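You operate a simulated robot arm through the tools that you are given. There is no shell and no other tool.

You are at the controls of a simulated robot arm. One attempt, no reset.

Task
Snap the black cover on the housing in the tester, then test it.
Fine: it must show GOOD; draw the tester slide back after the test.

Only the result counts: the job must be done as asked and must still hold three seconds after the hand-in. Knocking over, shifting, dropping, spilling or breaking anything else fails it. A push-on lid holds only when it is set on centred and level and pressed home; a screw cap is set on level and turned clockwise until tight.

Robot
A 6-joint arm with a two-finger parallel gripper, fixed in place. Base frame: the origin is at the foot of the arm, x ahead of it, y to its left, z up. Units: m, rad, N and s.
With the tool pointing down near the work surface it reaches from about 0.56 to 0.92 m from the base axis. Its first joint turns from -2.601 to 2.601 rad. Payload 3.43 kg.
Tool frame: the origin (TCP) lies between the finger pads and is the grasp point; the fingertips stand 0.034 m ahead of it; z points along the fingers, y is the line along which they close. The gripper opens to 0.128 m. The fingers are 0.024 m wide and 0.012 m thick; the gripper's body (0.048 by 0.13 m) begins 0.096 m behind the TCP.
Orientation is that of the tool frame in the base frame, as [roll, pitch, yaw] about the fixed x, y, z axes, in that order (R = Rz(yaw) Ry(pitch) Rx(roll)). With the fingers straight down and closing along the base's y, the tool's x points along the base's -x, its y along +y and its z along -z.

Tools
- The arm moves only by the tool send_rows. Its arguments are lists of equal length, an entry for each row: "offset": the shift along the base's x, y, z in m, a list of three; "delta_rot": the turn, a rotation vector about the base's x, y, z in rad, a list of three. In form: {"offset": [[tx, ty, tz], ...], "delta_rot": [[wx, wy, wz], ...]}. A call has 1 to 20 rows; each row is the pose to reach, as a shift and turn from the pose commanded when the call began. "claw" is the finger opening in m, from 0 to 0.128, set as the call begins (left out, the last holds). Rows are played at 5 a second. More than 0.05 m and 0.15 rad between two rows, or a gripper value outside its range, and nothing of the call is played. Where a pose cannot be reached the arm comes as near as it can. A force on the tool above 90 N (or 10 N above the force at the start of the call, whichever is more), or a blocked arm, ends the call early, and 0.2 s more pass. Each finger travels about 0.108 m/s and halts on what it meets, pressing with about 42 N; the grip force reading is that of the motor and also rises with nothing between the fingers. The clock runs only during rows and for 0.2 s after the last one: add rows that repeat a pose to give the fingers time. The reply holds the time, the measured pose of the TCP, the force on the tool along the base axes, the opening and the grip force, in the units named above and with some noise, with the torque about the TCP (base axes, N m) and any sound that the robot's microphone picked up.
- Cameras (640 x 400 px; columns grow to the right, rows downward): "scene" is fixed at [0.4011, -0.6521, 1.4926]; the picture's right is [0.94, -0.33, 0.00], its down [-0.24, -0.68, -0.69] and it looks along [0.23, 0.65, -0.73] (base axes); focal length 333 px, centre (320, 200). "wrist" rides on the gripper at [0.076, -0.011, -0.16] in the tool frame; the picture's right is [0.15, 0.99, 0.00], its down [-0.88, 0.13, -0.46] and it looks along [-0.45, 0.07, 0.89] (tool axes); focal length 234 px, centre (320, 200). There is no depth. A picture from a camera that has moved, and an enlarged one, comes with that camera's place and axes in the base frame and with its lens.
- grab_frame(camera): a new picture of that camera. No time passes.
- lift_body(by): slides the trunk up (or, below 0, down) by that many m; the arm rides with it, the base frame stays. It gives what a move gives, with no picture.
- enlarge(camera, box): a new picture of the part [left, top, right, bottom] of that camera's present view, enlarged. No time passes.
- hand_in(): hands the job in; it is judged then, once.

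Nothing tells you positions but the pictures and the camera data. Unless the task says otherwise, let go and move clear before handing in.

The tools are called after "Call:" as name(argument=value, ...) on one line, values as JSON. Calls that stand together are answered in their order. send_rows: Moves the arm, as the interface text tells. Its arguments: {"type":"object","properties":{"offset":{"type":"array","items":{"type":"array","items":{"type":"number"}}},"delta_rot":{"type":"array","items":{"type":"array","items":{"type":"number"}}},"claw":{"type":"number"}},"required":["offset","delta_rot"]} The other tools are called the same way: lift_body (by) slides the trunk up or down; grab_frame (camera) takes a picture; enlarge (camera, box) takes an enlarged picture of a part of a camera's view; hand_in () hands the job in.

At the start:

```text
time: 0.0
tool_pos: [0.3034, -0.0011, 0.4051]
tcp_rot: [-3.139, -0.471, 3.141]
wrist_force: [0.8, 0.2, 0.3]
wrist_torque: [0.04, -0.02, -0.03]
finger_gap: 0.1281
gripper_force: 0.1
trunk travel left (down, up): [-0.561, 0.149]
```

scene: 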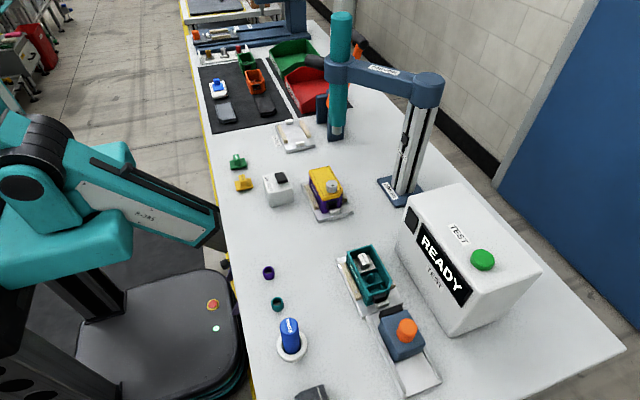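
wrist: 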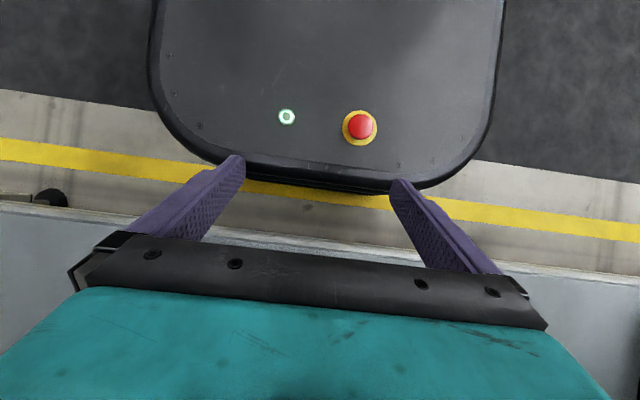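

The scene shows a bench with a tester (READY display, green button), a teal housing in a fixture next to a slide with an orange knob, and various small parts. I'll enlarge several regions to identify the black cover and the slide before moving.

Call:
enlarge(camera="scene", box=[320, 180, 560, 400])

Call:
enlarge(camera="scene", box=[220, 110, 380, 230])

Call:
enlarge(camera="scene", box=[190, 30, 370, 150])

Call:
enlarge(camera="scene", box=[220, 240, 460, 400])

```text
1.82 times, centred on (440, 290) of scene
camera zoom: at [0.4011, -0.6521, 1.4926], right [0.94, -0.33, 0.0], down [-0.24, -0.68, -0.69], along [0.23, 0.65, -0.73], focal length 605 px, centre (102, 36)
```

zoom: 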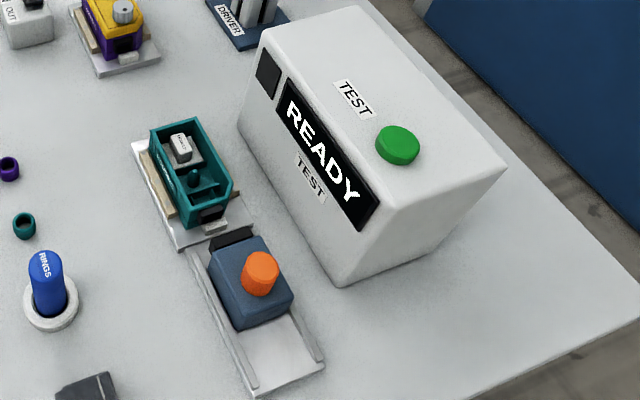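

```text
3.33 times, centred on (300, 170) of scene
camera zoom: at [0.4011, -0.6521, 1.4926], right [0.94, -0.33, 0.0], down [-0.24, -0.68, -0.69], along [0.23, 0.65, -0.73], focal length 1110 px, centre (387, 300)
```

zoom: 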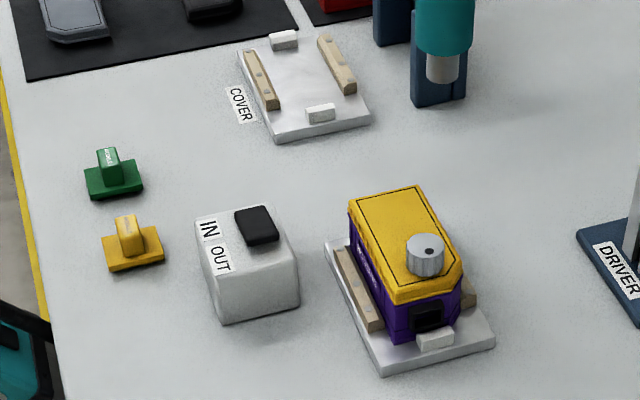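

```text
3.33 times, centred on (280, 90) of scene
camera zoom: at [0.4011, -0.6521, 1.4926], right [0.94, -0.33, 0.0], down [-0.24, -0.68, -0.69], along [0.23, 0.65, -0.73], focal length 1110 px, centre (453, 567)
```

zoom: 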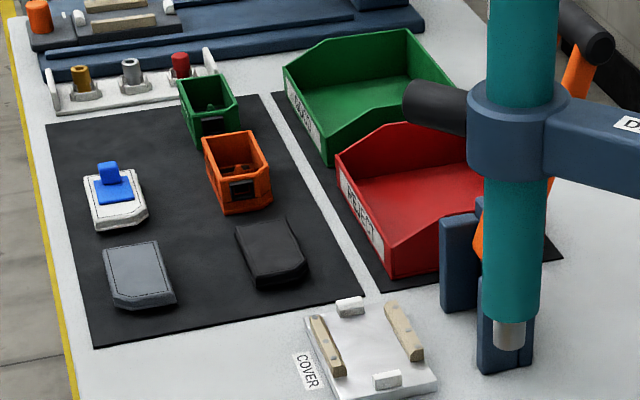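

```text
2.50 times, centred on (340, 320) of scene
camera zoom: at [0.4011, -0.6521, 1.4926], right [0.94, -0.33, 0.0], down [-0.24, -0.68, -0.69], along [0.23, 0.65, -0.73], focal length 832 px, centre (270, -100)
```

zoom: 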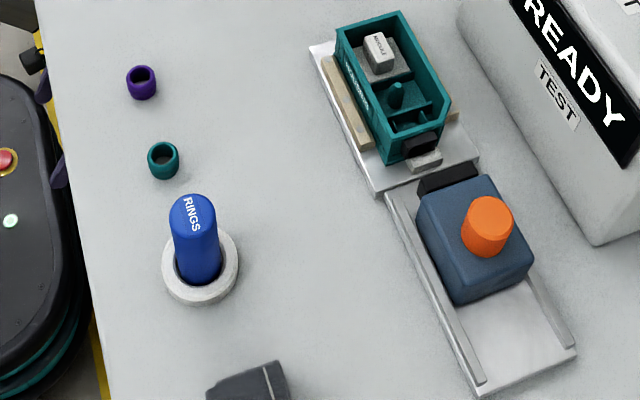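

The likely black cover is either the dark part on the mat at the far end or the dark part at the near edge of the bench. I need the table height first, so I'll raise the tool and level it to look around with the wrist camera.

Call:
send_rows(offset=[[0, 0, 0.04], [0, 0, 0.08], [0, 0, 0.12], [0, 0, 0.16], [0, 0, 0.2], [0.03, 0, 0.23], [0.06, 0, 0.26], [0.09, 0, 0.28], [0.12, 0, 0.28], [0.15, 0, 0.28]], delta_rot=[[0, 0, 0], [0, 0, 0], [0, 0, 0], [0, 0, 0], [0, 0, 0], [0, 0, 0], [0, 0, 0], [0, 0, 0], [0, 0, 0], [0, 0, 0]])

```text
time: 1.4
tool_pos: [0.27, -0.0008, 0.5281]
tcp_rot: [-3.139, -0.676, 3.141]
wrist_force: [0.7, -0.7, 0.4]
wrist_torque: [-0.01, 0.02, 0.03]
finger_gap: 0.1281
gripper_force: 0.0
out of reach, approached as far as the arm can: row 3, 4, 5, 6
trunk travel left (down, up): [-0.561, 0.149]
stopped in row 6: the arm was blocked; the commanded pose is now the measured one
```

The arm could not follow straight up. I'll look at its current posture before choosing another path.

Call:
grab_frame(camera="scene")

Call:
grab_frame(camera="wrist")

```text
taken
```

scene: 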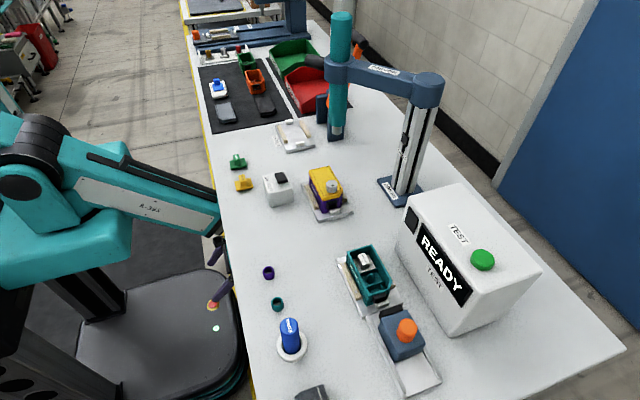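

```text
taken
camera wrist: at [0.3084, -0.0094, 0.6995], right [-0.12, 0.99, 0.09], down [0.97, 0.13, -0.19], along [-0.2, 0.06, -0.98], focal length 234 px, centre (320, 200)
```

wrist: 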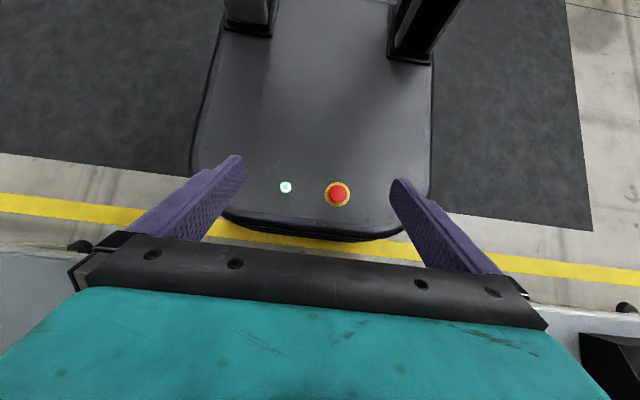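

The e-stop on the platform triangulates to about z=0.29 between two wrist views and the scene view, so the calibration is good. Next I'll move outward while tipping the tool to vertical, then view the bench.

Call:
send_rows(offset=[[0.04, 0, 0.01], [0.08, 0, 0.03], [0.12, 0, 0.05], [0.16, 0, 0.07], [0.2, 0, 0.09], [0.24, 0, 0.11], [0.28, 0, 0.13], [0.3, 0, 0.15], [0.3, 0, 0.17]], delta_rot=[[0, -0.05, 0], [0, -0.1, 0], [0, -0.2, 0], [0, -0.3, 0], [0, -0.4, 0], [0, -0.5, 0], [0, -0.6, 0], [0, -0.676, 0], [0, -0.676, 0]])

Call:
grab_frame(camera="wrist")

Call:
grab_frame(camera="scene")

```text
time: 2.1
tool_pos: [0.2773, -0.0003, 0.5261]
tcp_rot: [-3.138, -0.686, 3.14]
wrist_force: [-0.4, -0.5, 0.0]
wrist_torque: [-0.01, -0.04, 0.01]
finger_gap: 0.1276
gripper_force: 0.1
trunk travel left (down, up): [-0.561, 0.149]
stopped in row 3: the arm was blocked; the commanded pose is now the measured one
```

```text
taken
camera wrist: at [0.319, -0.0103, 0.6981], right [-0.11, 0.99, 0.09], down [0.97, 0.13, -0.21], along [-0.22, 0.06, -0.97], focal length 234 px, centre (320, 200)
```

wrist: 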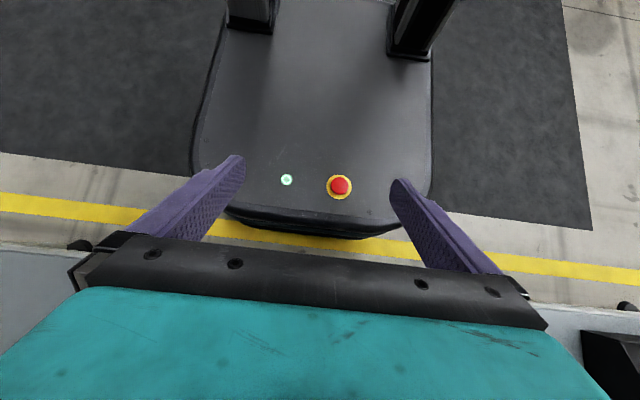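

```text
taken
```

scene: 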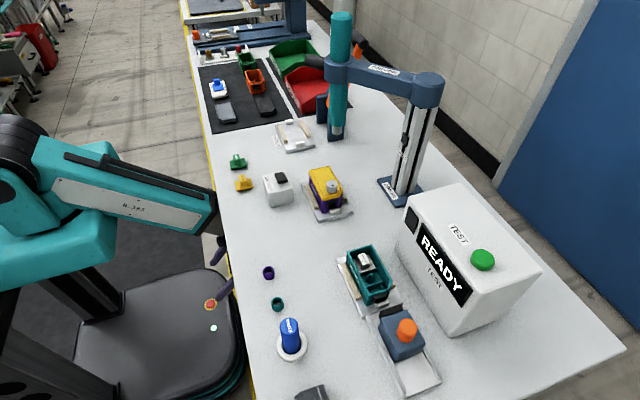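

The arm is blocked again without any measured force, most likely by a joint limit. I'll raise the trunk, which gives clearance and parallax for finding the table height.

Call:
lift_body(by=0.14)

Call:
grab_frame(camera="wrist")

Call:
grab_frame(camera="scene")

```text
time: 3.2
tool_pos: [0.2181, -0.0009, 0.5591]
tcp_rot: [-3.141, -0.851, 3.141]
wrist_force: [-1.1, 0.7, -0.2]
wrist_torque: [0.01, -0.09, 0.03]
finger_gap: 0.1279
gripper_force: 0.0
trunk travel left (down, up): [-0.643, 0.067]
stopped: the arm was blocked; the commanded pose is now the measured one
```

```text
taken
camera wrist: at [0.2864, -0.0107, 0.7216], right [-0.1, 0.99, 0.11], down [0.92, 0.13, -0.36], along [-0.37, 0.07, -0.93], focal length 234 px, centre (320, 200)
```

wrist: 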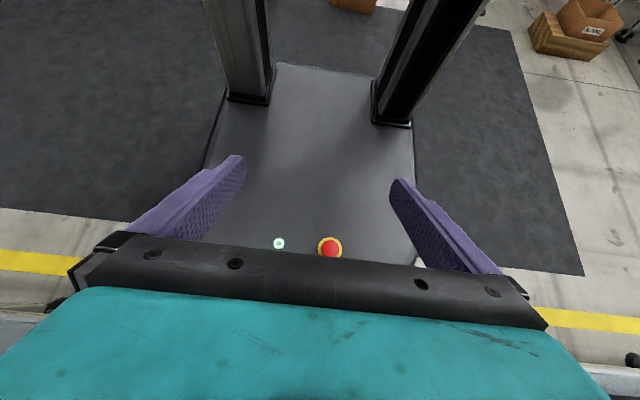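

```text
taken
```

scene: 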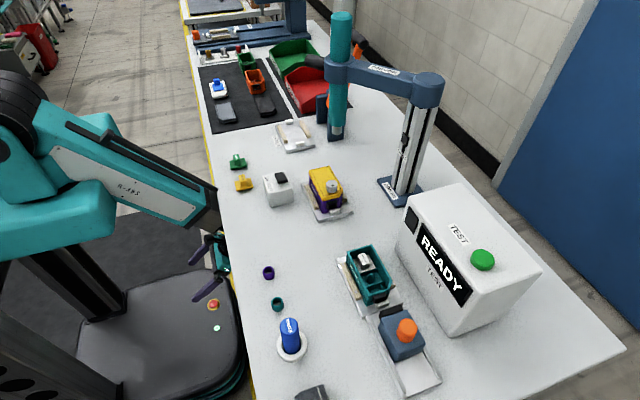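

The wrist stayed at about z=0.76 while the trunk rose. That means the hand is tucked under the bench and hooked on its underside, so the bench top is at about z≈0.8. I'll lower the trunk to release it, then swing the first joint left, out from under the bench.

Call:
lift_body(by=-0.15)

Call:
grab_frame(camera="scene")

Call:
enlarge(camera="scene", box=[140, 160, 300, 340])

```text
time: 5.0
tool_pos: [0.2168, 0.0003, 0.402]
tcp_rot: [-3.141, -0.851, 3.141]
wrist_force: [0.4, 0.3, -0.1]
wrist_torque: [0.04, -0.01, 0.0]
finger_gap: 0.128
gripper_force: 0.1
trunk travel left (down, up): [-0.493, 0.217]
```

```text
taken
```

scene: 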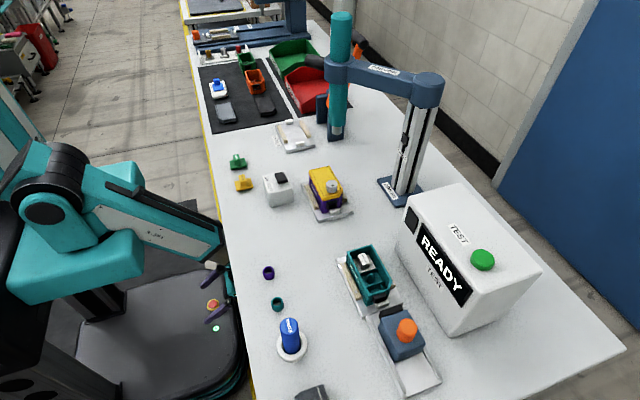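

```text
2.22 times, centred on (220, 250) of scene
camera zoom: at [0.4011, -0.6521, 1.4926], right [0.94, -0.33, 0.0], down [-0.24, -0.68, -0.69], along [0.23, 0.65, -0.73], focal length 740 px, centre (542, 89)
```

zoom: 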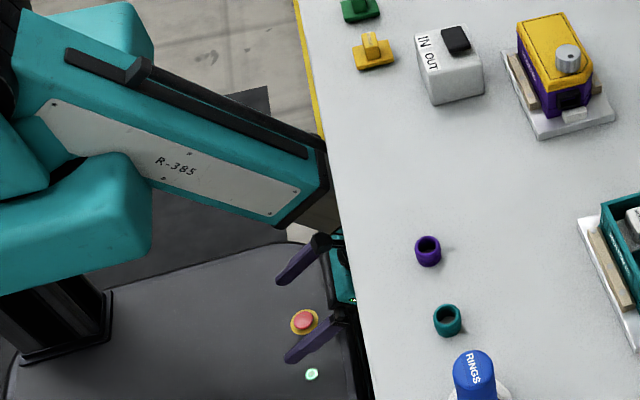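

Confirmed: the bench top hides the gripper, so the arm is under it. I'll swing left about the base axis.

Call:
send_rows(offset=[[-0.0021, 0.0303, 0], [-0.0085, 0.0599, 0], [-0.0189, 0.0884, 0], [-0.0332, 0.1152, 0], [-0.051, 0.1397, 0], [-0.0721, 0.1614, 0], [-0.096, 0.1801, 0], [-0.1222, 0.1952, 0], [-0.1502, 0.2064, 0], [-0.18, 0.2137, 0], [-0.21, 0.2167, 0]], delta_rot=[[0, 0, 0.14], [0, 0, 0.28], [0, 0, 0.42], [0, 0, 0.56], [0, 0, 0.7], [0, 0, 0.84], [0, 0, 0.98], [0, 0, 1.12], [0, 0, 1.26], [0, 0, 1.4], [0, 0, 1.54]])

Call:
grab_frame(camera="scene")

Call:
grab_frame(camera="wrist")

```text
time: 7.4
tool_pos: [0.0055, 0.2145, 0.4033]
tcp_rot: [-3.139, -0.852, -1.601]
wrist_force: [-0.2, -0.3, 0.3]
wrist_torque: [0.03, -0.01, 0.04]
finger_gap: 0.1282
gripper_force: 0.1
trunk travel left (down, up): [-0.493, 0.217]
```

```text
taken
```

scene: 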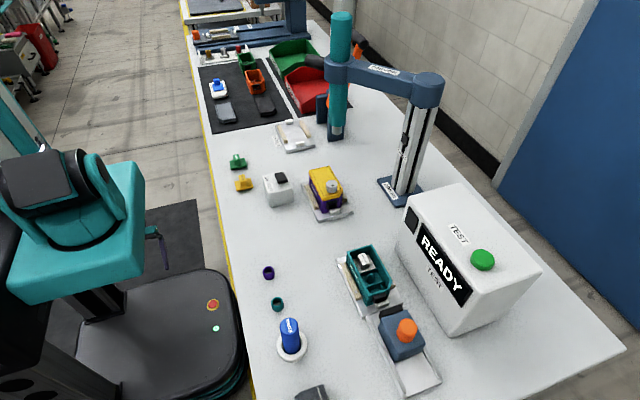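

```text
taken
camera wrist: at [0.0174, 0.2861, 0.5662], right [-0.99, -0.07, 0.11], down [-0.1, 0.93, -0.36], along [-0.08, -0.37, -0.93], focal length 234 px, centre (320, 200)
```

wrist: 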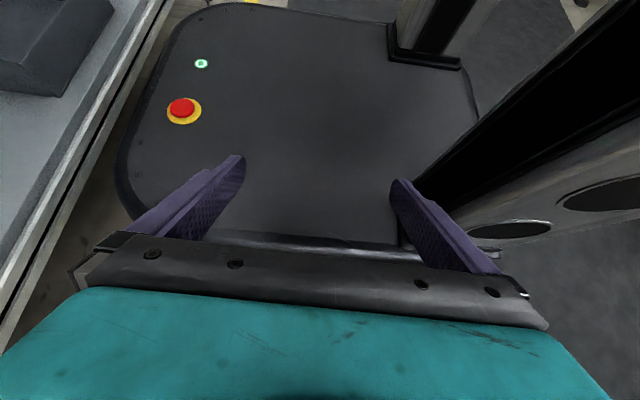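

The arm is clear of the bench now. I'll raise the trunk, then extend outward over the open floor and turn the tool vertical.

Call:
lift_body(by=0.2)

Call:
send_rows(offset=[[0, 0.04, 0.0], [0, 0.08, 0.01], [0, 0.12, 0.03], [0, 0.16, 0.06], [0, 0.2, 0.09], [0, 0.24, 0.12], [0, 0.28, 0.15], [0, 0.32, 0.18], [0, 0.35, 0.21], [0, 0.37, 0.25], [0, 0.38, 0.29]], delta_rot=[[0.05, 0, 0], [0.13, 0, 0], [0.22, 0, 0], [0.32, 0, 0], [0.42, 0, 0], [0.52, 0, 0], [0.62, 0, 0], [0.72, 0, 0], [0.8, -0.02, 0], [0.851, -0.026, 0], [0.851, -0.026, 0]])

Call:
grab_frame(camera="scene")

Call:
grab_frame(camera="wrist")

```text
time: 9.5
tool_pos: [0.0067, 0.2146, 0.6033]
tcp_rot: [-3.14, -0.852, -1.603]
wrist_force: [0.1, -1.4, 0.5]
wrist_torque: [0.03, -0.01, 0.0]
finger_gap: 0.1279
gripper_force: 0.0
trunk travel left (down, up): [-0.693, 0.017]
```

```text
time: 11.9
tool_pos: [0.0023, 0.5956, 0.8924]
tcp_rot: [-3.141, 0.002, -1.603]
wrist_force: [-0.4, -0.3, -0.3]
wrist_torque: [-0.02, 0.0, 0.01]
finger_gap: 0.1279
gripper_force: 0.1
trunk travel left (down, up): [-0.693, 0.017]
```

```text
taken
```

scene: 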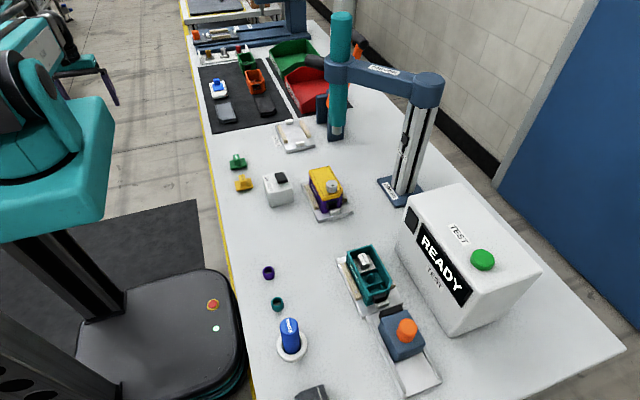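

```text
taken
camera wrist: at [0.0103, 0.5203, 1.0531], right [-0.99, -0.12, 0.0], down [-0.1, 0.88, 0.46], along [-0.05, 0.45, -0.89], focal length 234 px, centre (320, 200)
```

wrist: 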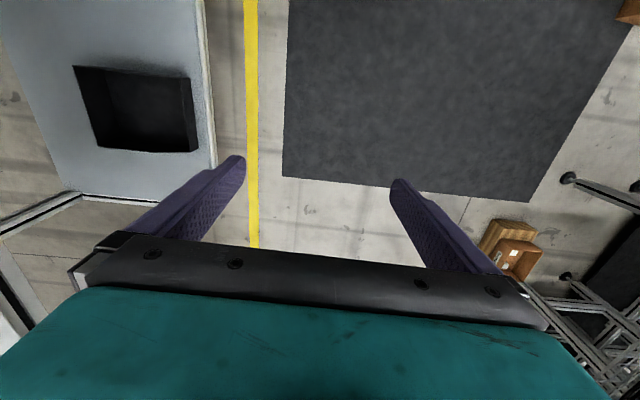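

The tool is vertical at (0.00, 0.60, 0.89), beside the bench. I'll go up, then swing toward the mat with the parts. The hanging driver at roughly (0.69, 0.05, z 0.95 to 1.25) must be avoided.

Call:
send_rows(offset=[[0, 0, 0.04], [0, 0, 0.08], [0, 0, 0.12], [0, 0, 0.16], [0, 0, 0.2], [0, 0, 0.24]], delta_rot=[[0, 0, 0], [0, 0, 0], [0, 0, 0], [0, 0, 0], [0, 0, 0], [0, 0, 0]])

```text
time: 13.3
tool_pos: [0.0082, 0.5937, 1.1339]
tcp_rot: [-3.141, -0.001, -1.602]
wrist_force: [0.5, -0.9, 0.1]
wrist_torque: [-0.01, 0.01, 0.0]
finger_gap: 0.1282
gripper_force: 0.1
trunk travel left (down, up): [-0.693, 0.017]
```

Call:
send_rows(offset=[[0.0474, -0.0025, 0], [0.0945, -0.0089, 0], [0.1409, -0.0189, 0], [0.1863, -0.0326, 0], [0.2306, -0.05, 0], [0.2733, -0.0709, 0], [0.3142, -0.0951, 0], [0.3531, -0.1225, 0], [0.3895, -0.1527, 0], [0.4234, -0.1859, 0]], delta_rot=[[0, 0, -0.08], [0, 0, -0.16], [0, 0, -0.24], [0, 0, -0.32], [0, 0, -0.4], [0, 0, -0.48], [0, 0, -0.56], [0, 0, -0.64], [0, 0, -0.72], [0, 0, -0.8]])

Call:
grab_frame(camera="scene")

Call:
grab_frame(camera="wrist")

```text
time: 15.5
tool_pos: [0.4302, 0.408, 1.1324]
tcp_rot: [-3.141, 0.01, -2.41]
wrist_force: [-3.2, 46.7, -56.9]
wrist_torque: [-5.16, -4.18, -3.23]
finger_gap: 0.1278
gripper_force: 0.1
trunk travel left (down, up): [-0.693, 0.017]
```

```text
taken
```

scene: 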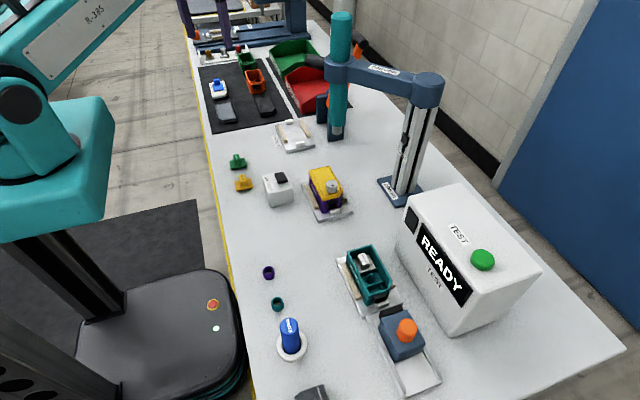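

```text
taken
camera wrist: at [0.3793, 0.3495, 1.2921], right [-0.77, 0.64, 0.0], down [0.56, 0.68, 0.46], along [0.3, 0.36, -0.89], focal length 234 px, centre (320, 200)
```

wrist: 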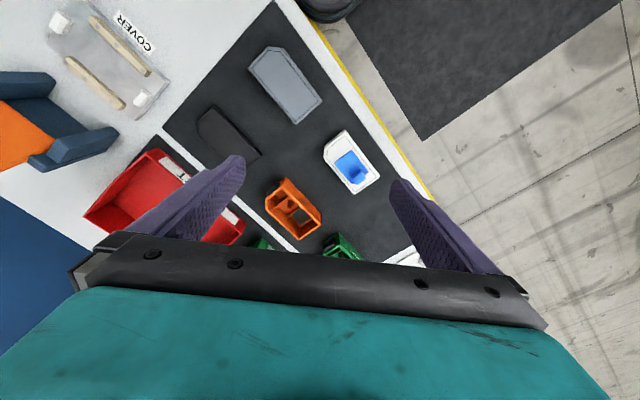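

There is a contact force of about 70 N on the tool, so it is touching something. I'll look closely before moving.

Call:
enlarge(camera="scene", box=[130, 0, 330, 125])

Call:
enlarge(camera="wrist", box=[0, 0, 640, 300])

```text
3.20 times, centred on (230, 62) of scene
camera zoom: at [0.4011, -0.6521, 1.4926], right [0.94, -0.33, 0.0], down [-0.24, -0.68, -0.69], along [0.23, 0.65, -0.73], focal length 1066 px, centre (608, 640)
```

zoom: 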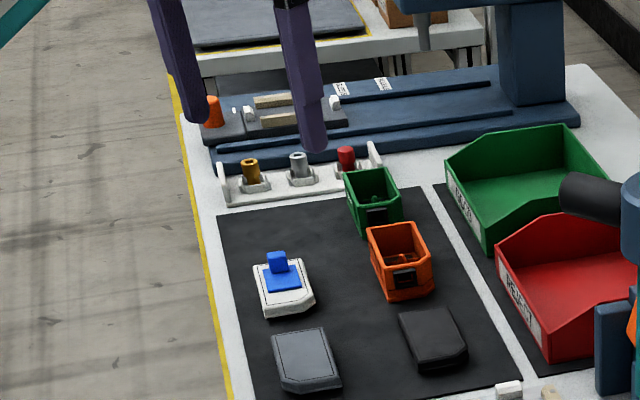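

```text
1.00 times, centred on (320, 150) of wrist (not enlarged: the box is as wide or as high as the picture)
camera zoom: at [0.3793, 0.3495, 1.2921], right [-0.77, 0.64, 0.0], down [0.56, 0.68, 0.46], along [0.3, 0.36, -0.89], focal length 234 px, centre (320, 250)
```

zoom: 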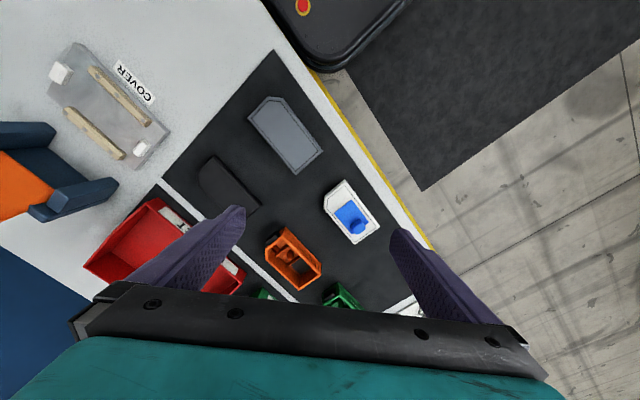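

The tool is touching something unseen above or to its right, with the force directed +y and down. I'll back off along the swing and check that the force clears.

Call:
send_rows(offset=[[-0.0339, 0.0332, 0], [-0.0703, 0.0634, 0]], delta_rot=[[0, 0, 0.08], [0, 0, 0.16]])

Call:
grab_frame(camera="wrist")

Call:
grab_frame(camera="scene")

```text
time: 16.1
tool_pos: [0.3608, 0.4756, 1.1312]
tcp_rot: [-3.138, 0.003, -2.236]
wrist_force: [25.4, 5.0, -38.5]
wrist_torque: [1.58, 2.51, 1.44]
finger_gap: 0.1278
gripper_force: 0.0
trunk travel left (down, up): [-0.693, 0.017]
```

```text
taken
camera wrist: at [0.3201, 0.4105, 1.2918], right [-0.87, 0.5, 0.0], down [0.44, 0.77, 0.46], along [0.23, 0.4, -0.89], focal length 234 px, centre (320, 200)
```

wrist: 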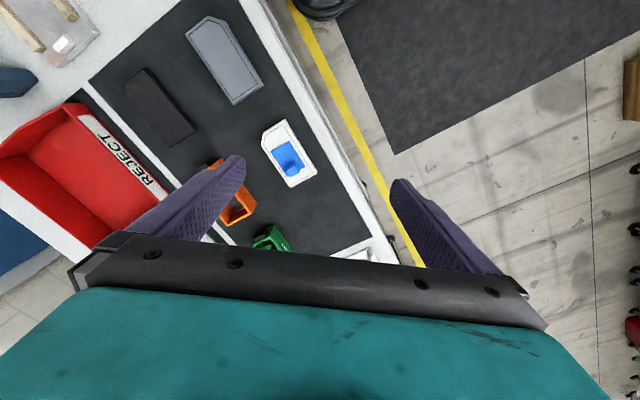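

```text
taken
```

scene: 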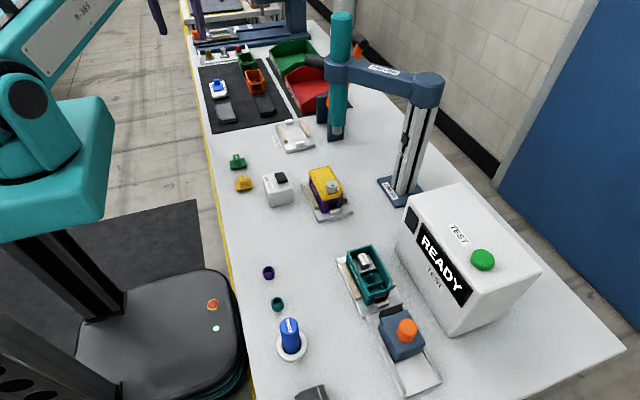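

The contact point works out to be the wrist camera against the robot's own forearm, because the arm is folded too tightly at that height. Triangulation also puts the bench top at about z=0.9 and the black cover near (0.55, 0.29). I'll descend and extend over the cover.

Call:
send_rows(offset=[[0, 0, -0.03], [0, 0, -0.06], [0.03, -0.02, -0.08], [0.06, -0.05, -0.08], [0.09, -0.08, -0.08], [0.12, -0.11, -0.08], [0.14, -0.14, -0.08], [0.15, -0.17, -0.08], [0.15, -0.2, -0.08]], delta_rot=[[0, 0, 0], [0, 0, 0], [0, 0, 0.08], [0, 0, 0.16], [0, 0, 0.26], [0, 0, 0.36], [0, 0, 0.46], [0, 0, 0.56], [0, 0, 0.665]])

Call:
grab_frame(camera="scene")

Call:
grab_frame(camera="wrist")

```text
time: 18.1
tool_pos: [0.5075, 0.2707, 1.0532]
tcp_rot: [-3.14, -0.001, -1.576]
wrist_force: [0.4, 0.6, 0.2]
wrist_torque: [0.03, -0.01, -0.01]
finger_gap: 0.1282
gripper_force: 0.1
trunk travel left (down, up): [-0.693, 0.017]
```

```text
taken
```

scene: 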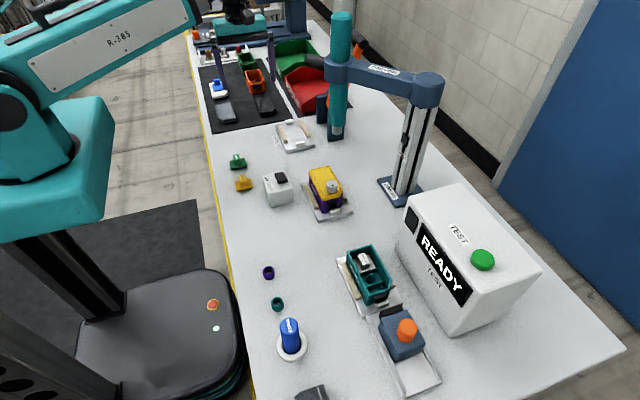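

```text
taken
camera wrist: at [0.5174, 0.1955, 1.2136], right [-0.99, -0.14, 0.0], down [-0.13, 0.88, 0.46], along [-0.06, 0.45, -0.89], focal length 234 px, centre (320, 200)
```

wrist: 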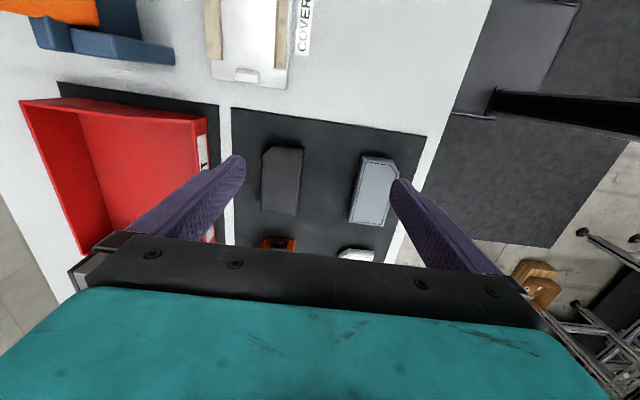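

The tool hovers over the mat at (0.51, 0.27, 1.05), and the black cover lies just below. I'll enlarge to check the cover's shape and orientation, and the housing's as well.

Call:
enlarge(camera="wrist", box=[230, 100, 440, 250])

Call:
enlarge(camera="scene", box=[330, 230, 430, 310])

Call:
enlarge(camera="scene", box=[285, 150, 365, 230])

Call:
enlarge(camera="scene", box=[200, 50, 320, 160])

Call:
enlarge(camera="scene", box=[350, 290, 450, 400])

```text
2.67 times, centred on (335, 175) of wrist
camera zoom: at [0.5174, 0.1955, 1.2136], right [-0.99, -0.14, 0.0], down [-0.13, 0.88, 0.46], along [-0.06, 0.45, -0.89], focal length 624 px, centre (280, 267)
```

zoom: 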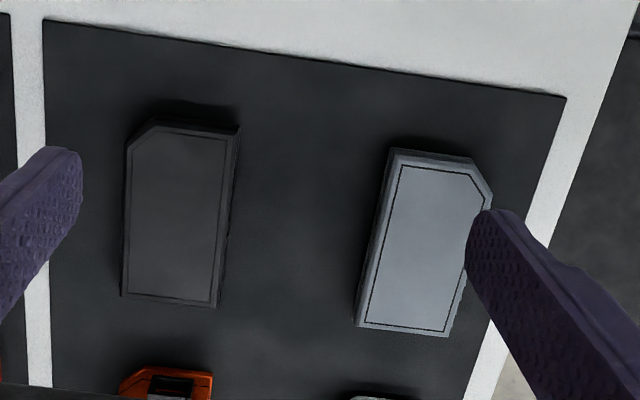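

```text
5.00 times, centred on (380, 270) of scene
camera zoom: at [0.4011, -0.6521, 1.4926], right [0.94, -0.33, 0.0], down [-0.24, -0.68, -0.69], along [0.23, 0.65, -0.73], focal length 1665 px, centre (20, -150)
```

zoom: 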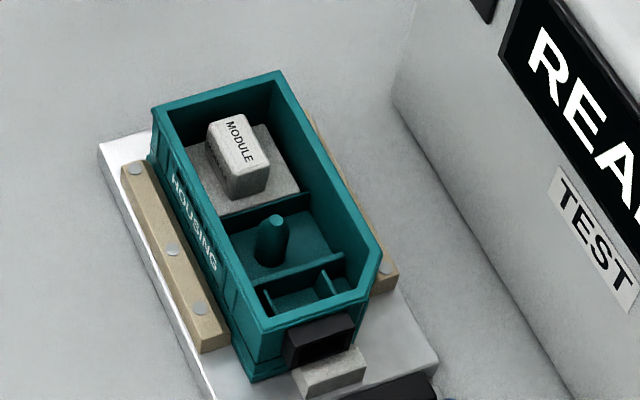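

```text
5.00 times, centred on (325, 190) of scene
camera zoom: at [0.4011, -0.6521, 1.4926], right [0.94, -0.33, 0.0], down [-0.24, -0.68, -0.69], along [0.23, 0.65, -0.73], focal length 1665 px, centre (295, 250)
```

zoom: 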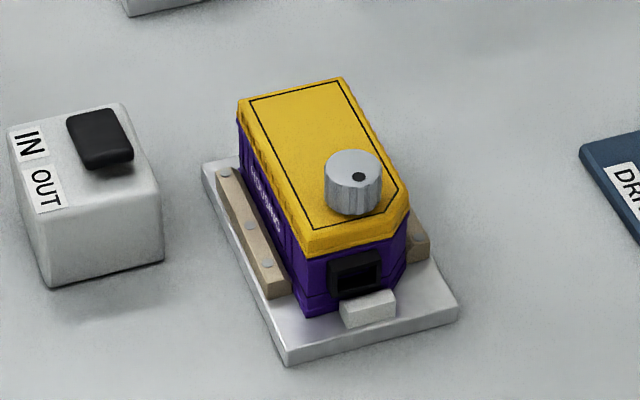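

```text
3.64 times, centred on (260, 105) of scene
camera zoom: at [0.4011, -0.6521, 1.4926], right [0.94, -0.33, 0.0], down [-0.24, -0.68, -0.69], along [0.23, 0.65, -0.73], focal length 1211 px, centre (538, 546)
```

zoom: 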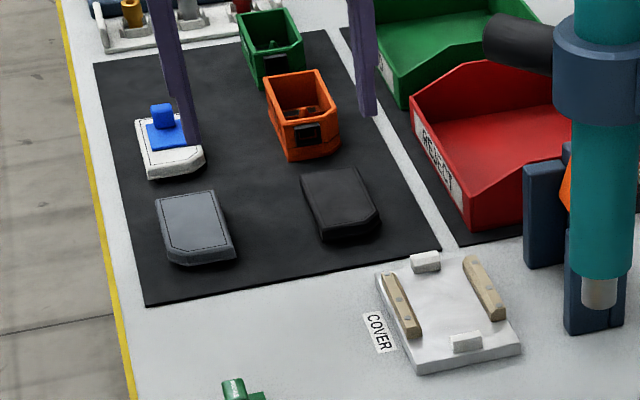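

```text
3.64 times, centred on (400, 345) of scene
camera zoom: at [0.4011, -0.6521, 1.4926], right [0.94, -0.33, 0.0], down [-0.24, -0.68, -0.69], along [0.23, 0.65, -0.73], focal length 1211 px, centre (29, -327)
```

zoom: 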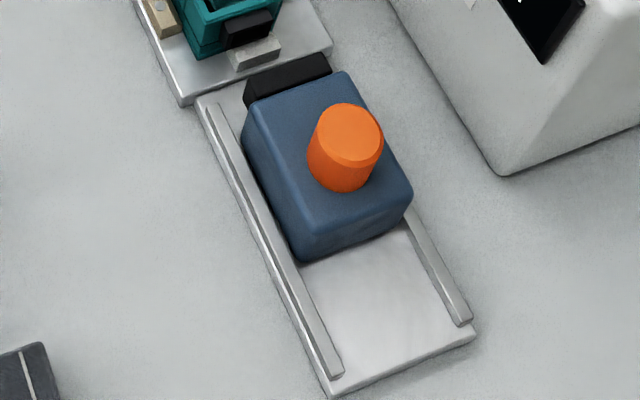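

The housing's chamfered corner is at the -y/+x corner. The black cover's chamfer is at the same corner, so no turn is needed, while the grey cover is mirrored. I'll zoom in on the black cover to check it is right side up.

Call:
enlarge(camera="wrist", box=[245, 130, 325, 230])

Call:
enlarge(camera="scene", box=[240, 85, 290, 125])

Call:
enlarge(camera="scene", box=[205, 85, 255, 125])

```text
4.00 times, centred on (285, 180) of wrist
camera zoom: at [0.5174, 0.1955, 1.2136], right [-0.99, -0.14, 0.0], down [-0.13, 0.88, 0.46], along [-0.06, 0.45, -0.89], focal length 937 px, centre (460, 280)
```

zoom: 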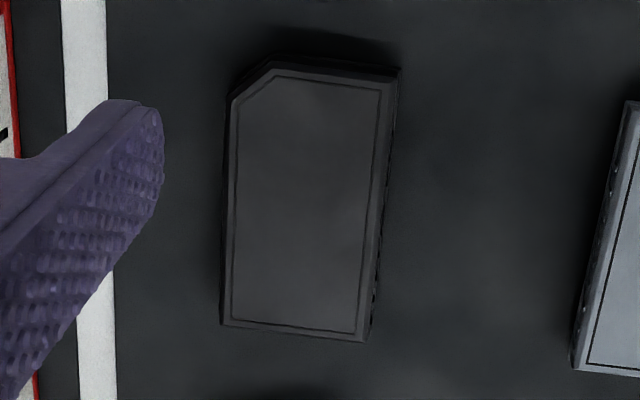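

```text
10.00 times, centred on (265, 105) of scene
camera zoom: at [0.4011, -0.6521, 1.4926], right [0.94, -0.33, 0.0], down [-0.24, -0.68, -0.69], along [0.23, 0.65, -0.73], focal length 3330 px, centre (870, 1150)
```

zoom: 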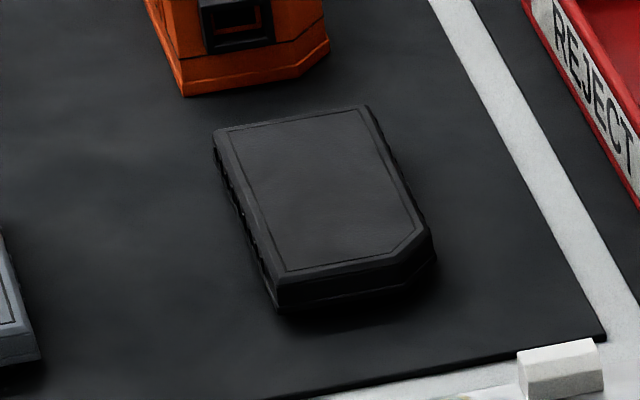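

```text
10.00 times, centred on (230, 105) of scene
camera zoom: at [0.4011, -0.6521, 1.4926], right [0.94, -0.33, 0.0], down [-0.24, -0.68, -0.69], along [0.23, 0.65, -0.73], focal length 3330 px, centre (1220, 1150)
```

zoom: 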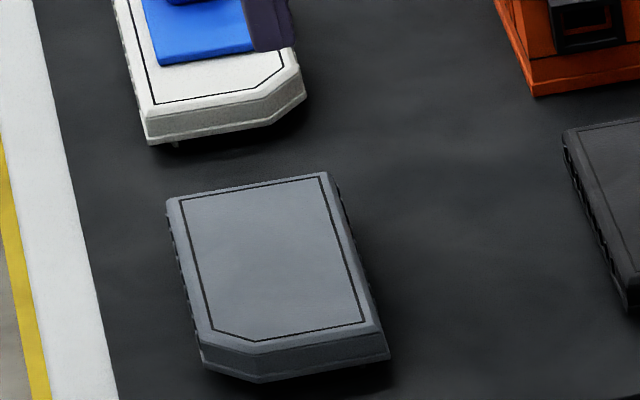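

The black cover is right side up, axis-aligned, about 0.053 × 0.10 m, and centred near (0.554, 0.3235) with its top at z≈0.92. I'll narrow the jaws to 0.09 and come over it at a safe height.

Call:
send_rows(offset=[[0.025, 0.027, -0.02], [0.0465, 0.0528, -0.04], [0.0465, 0.0528, -0.07], [0.0465, 0.0528, -0.07]], delta_rot=[[0, 0, 0.005], [0, 0, 0.005], [0, 0, 0.005], [0, 0, 0.005]], claw=0.09)

Call:
grab_frame(camera="wrist")

Call:
enlarge(camera="scene", box=[200, 50, 320, 150])

```text
time: 19.1
tool_pos: [0.5557, 0.3246, 0.9858]
tcp_rot: [-3.138, 0.001, -1.573]
wrist_force: [-0.3, -0.6, -0.3]
wrist_torque: [-0.02, 0.0, -0.01]
finger_gap: 0.0902
gripper_force: 0.0
trunk travel left (down, up): [-0.693, 0.017]
```

```text
taken
camera wrist: at [0.5645, 0.2502, 1.1452], right [-0.99, -0.14, 0.0], down [-0.13, 0.88, 0.46], along [-0.06, 0.45, -0.89], focal length 234 px, centre (320, 200)
```

wrist: 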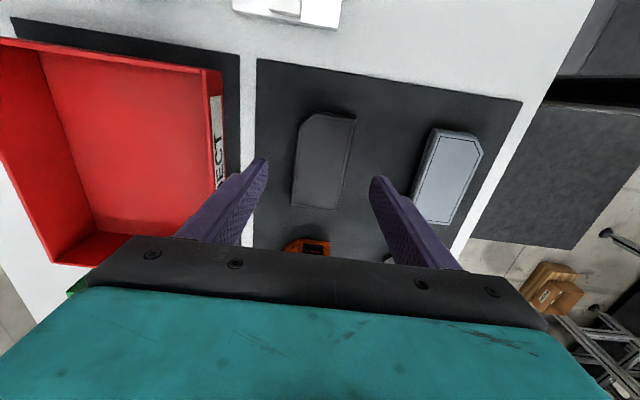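

```text
4.00 times, centred on (260, 100) of scene
camera zoom: at [0.4011, -0.6521, 1.4926], right [0.94, -0.33, 0.0], down [-0.24, -0.68, -0.69], along [0.23, 0.65, -0.73], focal length 1332 px, centre (560, 600)
```

zoom: 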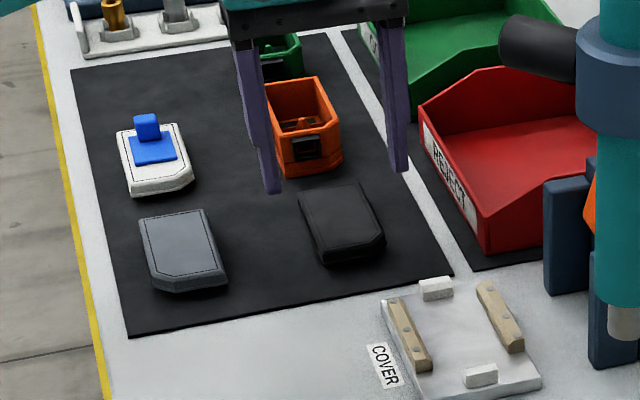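

Call:
enlarge(camera="wrist", box=[250, 90, 410, 250])

```text
2.50 times, centred on (330, 170) of wrist
camera zoom: at [0.5645, 0.2502, 1.1452], right [-0.99, -0.14, 0.0], down [-0.13, 0.88, 0.46], along [-0.06, 0.45, -0.89], focal length 585 px, centre (295, 275)
```

zoom: 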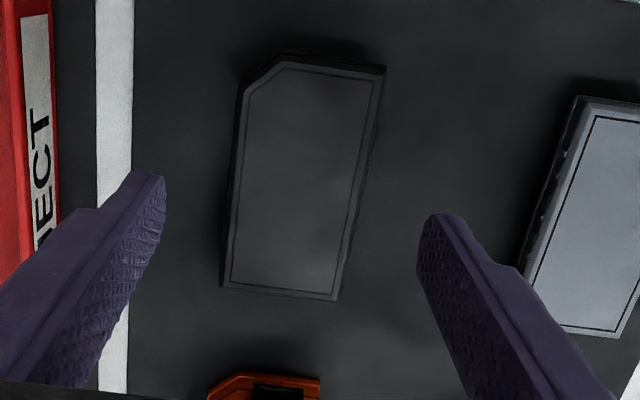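

From this closer view the cover centre is (0.5536, 0.3246), matching the tool to within 2 mm. I'll descend to just above the mat, with the fingertips at about z=0.911.

Call:
send_rows(offset=[[-0.002, 0, -0.02], [-0.002, 0, -0.03], [-0.002, 0, -0.038], [-0.002, 0, -0.041]], delta_rot=[[0, 0, 0], [0, 0, 0], [0, 0, 0], [0, 0, 0]])

Call:
enlarge(camera="wrist", box=[220, 90, 420, 290])

Call:
enlarge(camera="scene", box=[225, 75, 305, 125])

```text
time: 20.1
tool_pos: [0.5533, 0.3254, 0.9423]
tcp_rot: [-3.141, 0.0, -1.574]
wrist_force: [0.1, 0.6, 0.1]
wrist_torque: [-0.02, -0.01, 0.02]
finger_gap: 0.0901
gripper_force: 0.1
trunk travel left (down, up): [-0.693, 0.017]
```

```text
2.00 times, centred on (320, 190) of wrist
camera zoom: at [0.5627, 0.2505, 1.1025], right [-0.99, -0.14, 0.0], down [-0.13, 0.88, 0.46], along [-0.07, 0.45, -0.89], focal length 468 px, centre (320, 220)
```

zoom: 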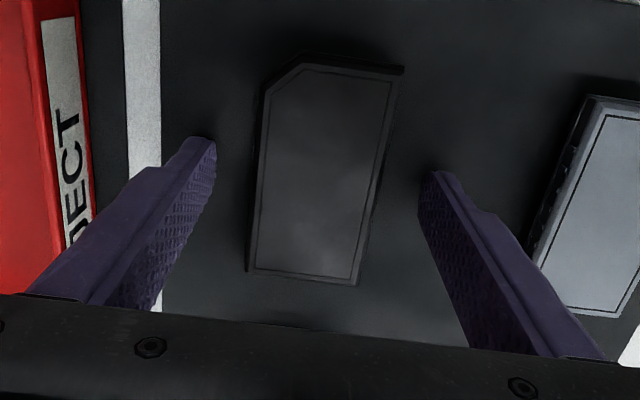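

```text
8.00 times, centred on (265, 100) of scene
camera zoom: at [0.4011, -0.6521, 1.4926], right [0.94, -0.33, 0.0], down [-0.24, -0.68, -0.69], along [0.23, 0.65, -0.73], focal length 2664 px, centre (760, 1000)
```

zoom: 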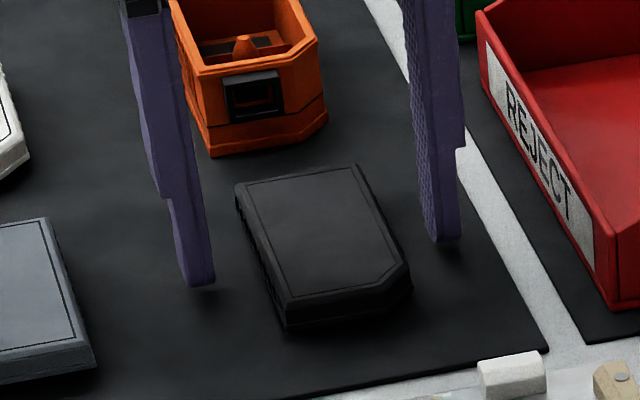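

The fingertips are just above the mat on both sides of the cover. Closing now.

Call:
send_rows(offset=[[0, 0, 0], [0, 0, 0], [0, 0, 0], [0, 0, 0]], delta_rot=[[0, 0, 0], [0, 0, 0], [0, 0, 0], [0, 0, 0]], claw=0.03)

Call:
enlarge(camera="wrist", box=[220, 90, 420, 290])

Call:
enlarge(camera="scene", box=[225, 75, 305, 125])

```text
time: 21.1
tool_pos: [0.5532, 0.3265, 0.9423]
tcp_rot: [-3.14, 0.001, -1.572]
wrist_force: [-0.6, 0.2, 0.7]
wrist_torque: [0.01, -0.03, -0.02]
finger_gap: 0.0527
gripper_force: 41.7
trunk travel left (down, up): [-0.693, 0.017]
```

```text
2.00 times, centred on (320, 190) of wrist
camera zoom: at [0.5628, 0.2505, 1.1026], right [-0.99, -0.14, 0.0], down [-0.13, 0.88, 0.46], along [-0.07, 0.45, -0.89], focal length 468 px, centre (320, 220)
```

zoom: 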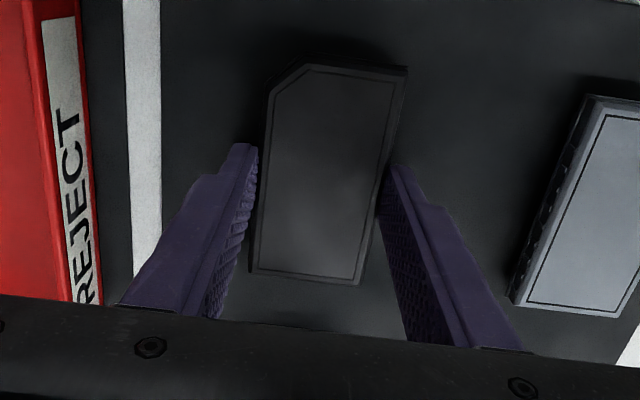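

```text
8.00 times, centred on (265, 100) of scene
camera zoom: at [0.4011, -0.6521, 1.4926], right [0.94, -0.33, 0.0], down [-0.24, -0.68, -0.69], along [0.23, 0.65, -0.73], focal length 2664 px, centre (760, 1000)
```

zoom: 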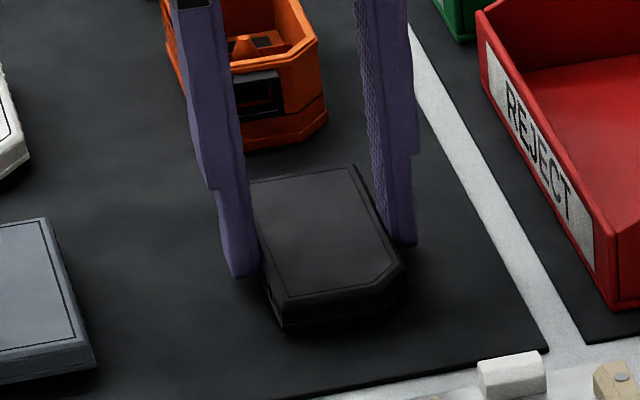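

The cover is gripped (gap 0.0527, 42 N). I'll lift it clear and look at it.

Call:
send_rows(offset=[[0, 0, 0.01], [0, 0, 0.03], [0, 0, 0.06], [0, 0, 0.09], [0, 0, 0.12]], delta_rot=[[0, 0, 0], [0, 0, 0], [0, 0, 0], [0, 0, 0], [0, 0, 0]])

Call:
grab_frame(camera="wrist")

Call:
grab_frame(camera="scene")

Call:
enlarge(camera="scene", box=[210, 20, 310, 100])

```text
time: 22.3
tool_pos: [0.5542, 0.3257, 1.0628]
tcp_rot: [-3.14, 0.0, -1.573]
wrist_force: [0.5, -0.3, -0.8]
wrist_torque: [-0.02, 0.0, 0.0]
finger_gap: 0.0527
gripper_force: 42.4
trunk travel left (down, up): [-0.693, 0.017]
```

```text
taken
camera wrist: at [0.5641, 0.251, 1.2232], right [-0.99, -0.14, 0.0], down [-0.13, 0.88, 0.46], along [-0.07, 0.45, -0.89], focal length 234 px, centre (320, 200)
```

wrist: 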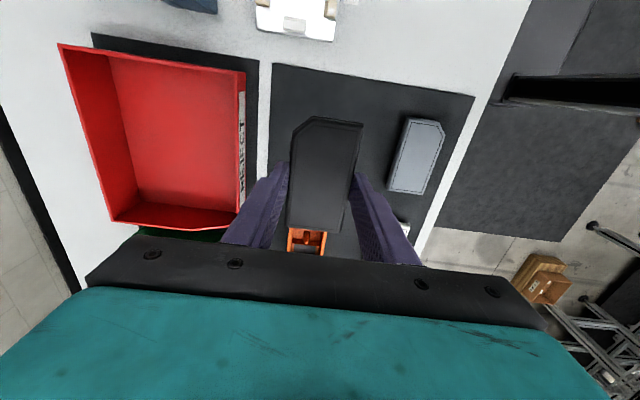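

```text
taken
```

scene: 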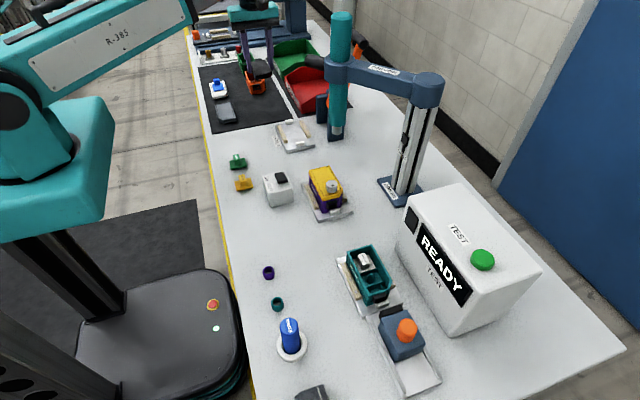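

```text
5.00 times, centred on (260, 60) of scene
camera zoom: at [0.4011, -0.6521, 1.4926], right [0.94, -0.33, 0.0], down [-0.24, -0.68, -0.69], along [0.23, 0.65, -0.73], focal length 1665 px, centre (620, 900)
```

zoom: 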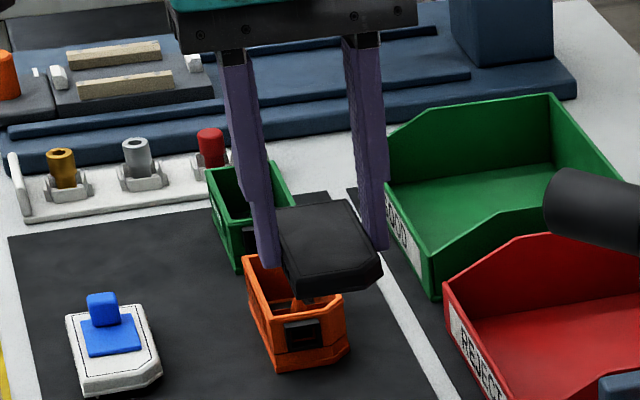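

The lift is clean and the cover is level. I'll measure exactly how it sits in the hand, then fold the tool to its natural yaw for the transfer.

Call:
enlarge(camera="wrist", box=[260, 100, 400, 240])

Call:
send_rows(offset=[[0, 0, 0], [0, 0, 0], [0, 0, 0], [0, 0, 0], [0, 0, 0], [0, 0, 0], [0, 0, 0], [0, 0, 0]], delta_rot=[[0, 0, -0.13], [0, 0, -0.26], [0, 0, -0.39], [0, 0, -0.52], [0, 0, -0.65], [0, 0, -0.78], [0, 0, -0.91], [0, 0, -1.036]])

```text
2.86 times, centred on (330, 170) of wrist
camera zoom: at [0.5641, 0.251, 1.2232], right [-0.99, -0.14, 0.0], down [-0.13, 0.88, 0.46], along [-0.07, 0.45, -0.89], focal length 669 px, centre (291, 286)
```

zoom: 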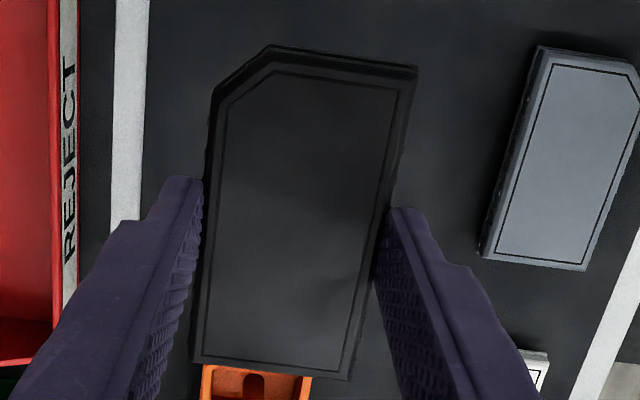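

```text
time: 24.1
tool_pos: [0.5533, 0.3267, 1.0613]
tcp_rot: [-3.14, 0.001, -2.613]
wrist_force: [-0.1, 0.0, -0.1]
wrist_torque: [0.02, 0.0, -0.02]
finger_gap: 0.0528
gripper_force: 41.9
trunk travel left (down, up): [-0.693, 0.017]
```

The cover is centred on the tool within about 1 mm and square to it. Next I'll tilt the fingers outward by 0.4 rad and retract, so the wrist passes well inside the hanging driver.

Call:
send_rows(offset=[[-0.01, -0.006, 0.005], [-0.03, -0.018, 0.01], [-0.05, -0.03, 0.015], [-0.07, -0.042, 0.02], [-0.0861, -0.0508, 0.02]], delta_rot=[[0.0508, -0.0861, 0], [0.1016, -0.1722, 0], [0.1524, -0.2583, 0], [0.2032, -0.3444, 0], [0.2032, -0.3444, 0]])

Call:
grab_frame(camera="wrist")

Call:
grab_frame(camera="scene")

```text
time: 25.3
tool_pos: [0.5581, 0.3348, 1.102]
tcp_rot: [-3.14, 0.398, -2.609]
wrist_force: [0.1, 0.6, -0.5]
wrist_torque: [-0.03, -0.03, -0.02]
finger_gap: 0.0526
gripper_force: 41.8
out of reach, approached as far as the arm can: row 3, 4, 5
trunk travel left (down, up): [-0.693, 0.017]
```

```text
taken
camera wrist: at [0.4478, 0.2584, 1.2204], right [-0.62, 0.78, -0.06], down [0.48, 0.44, 0.76], along [0.62, 0.44, -0.65], focal length 234 px, centre (320, 200)
```

wrist: 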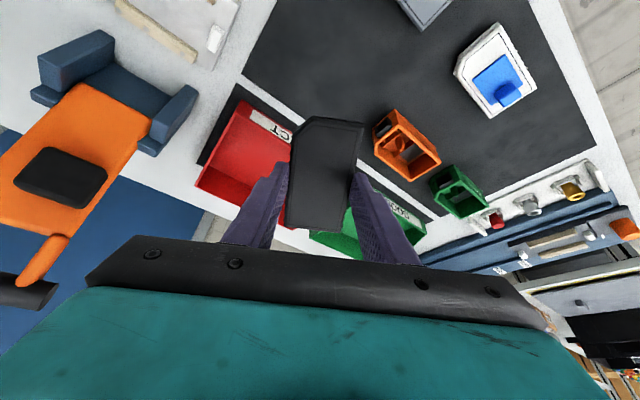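

```text
taken
```

scene: 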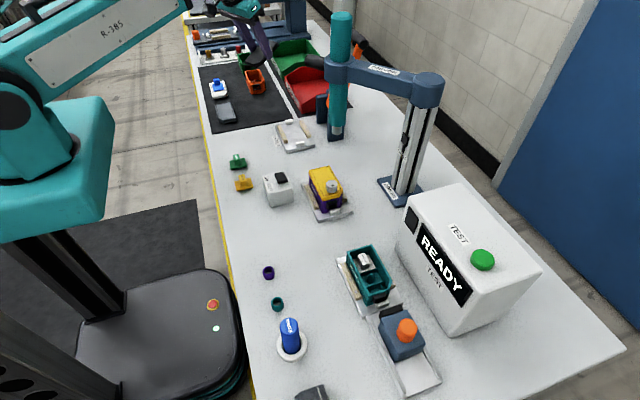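

The wrist can't retract further at this height because the shoulder is nearly level with it. Lowering the trunk while raising the tool should let the wrist come closer to the axis, so I'll do that in small alternating steps.

Call:
lift_body(by=-0.06)

Call:
send_rows(offset=[[0, 0, 0.03], [0, 0, 0.06], [-0.02, -0.012, 0.06], [-0.04, -0.024, 0.06], [-0.06, -0.036, 0.06]], delta_rot=[[0, 0, 0], [0, 0, 0], [0, 0, 0], [0, 0, 0], [0, 0, 0]])

```text
time: 26.3
tool_pos: [0.5562, 0.3341, 1.0414]
tcp_rot: [-3.14, 0.398, -2.609]
wrist_force: [-1.0, 0.6, -1.0]
wrist_torque: [-0.02, 0.03, -0.02]
finger_gap: 0.0525
gripper_force: 41.9
trunk travel left (down, up): [-0.633, 0.077]
```

```text
time: 27.5
tool_pos: [0.5351, 0.3249, 1.1202]
tcp_rot: [-3.14, 0.395, -2.608]
wrist_force: [-0.8, -0.1, -0.5]
wrist_torque: [0.0, -0.01, -0.03]
finger_gap: 0.0526
gripper_force: 41.9
out of reach, approached as far as the arm can: row 3, 4, 5
trunk travel left (down, up): [-0.633, 0.077]
```

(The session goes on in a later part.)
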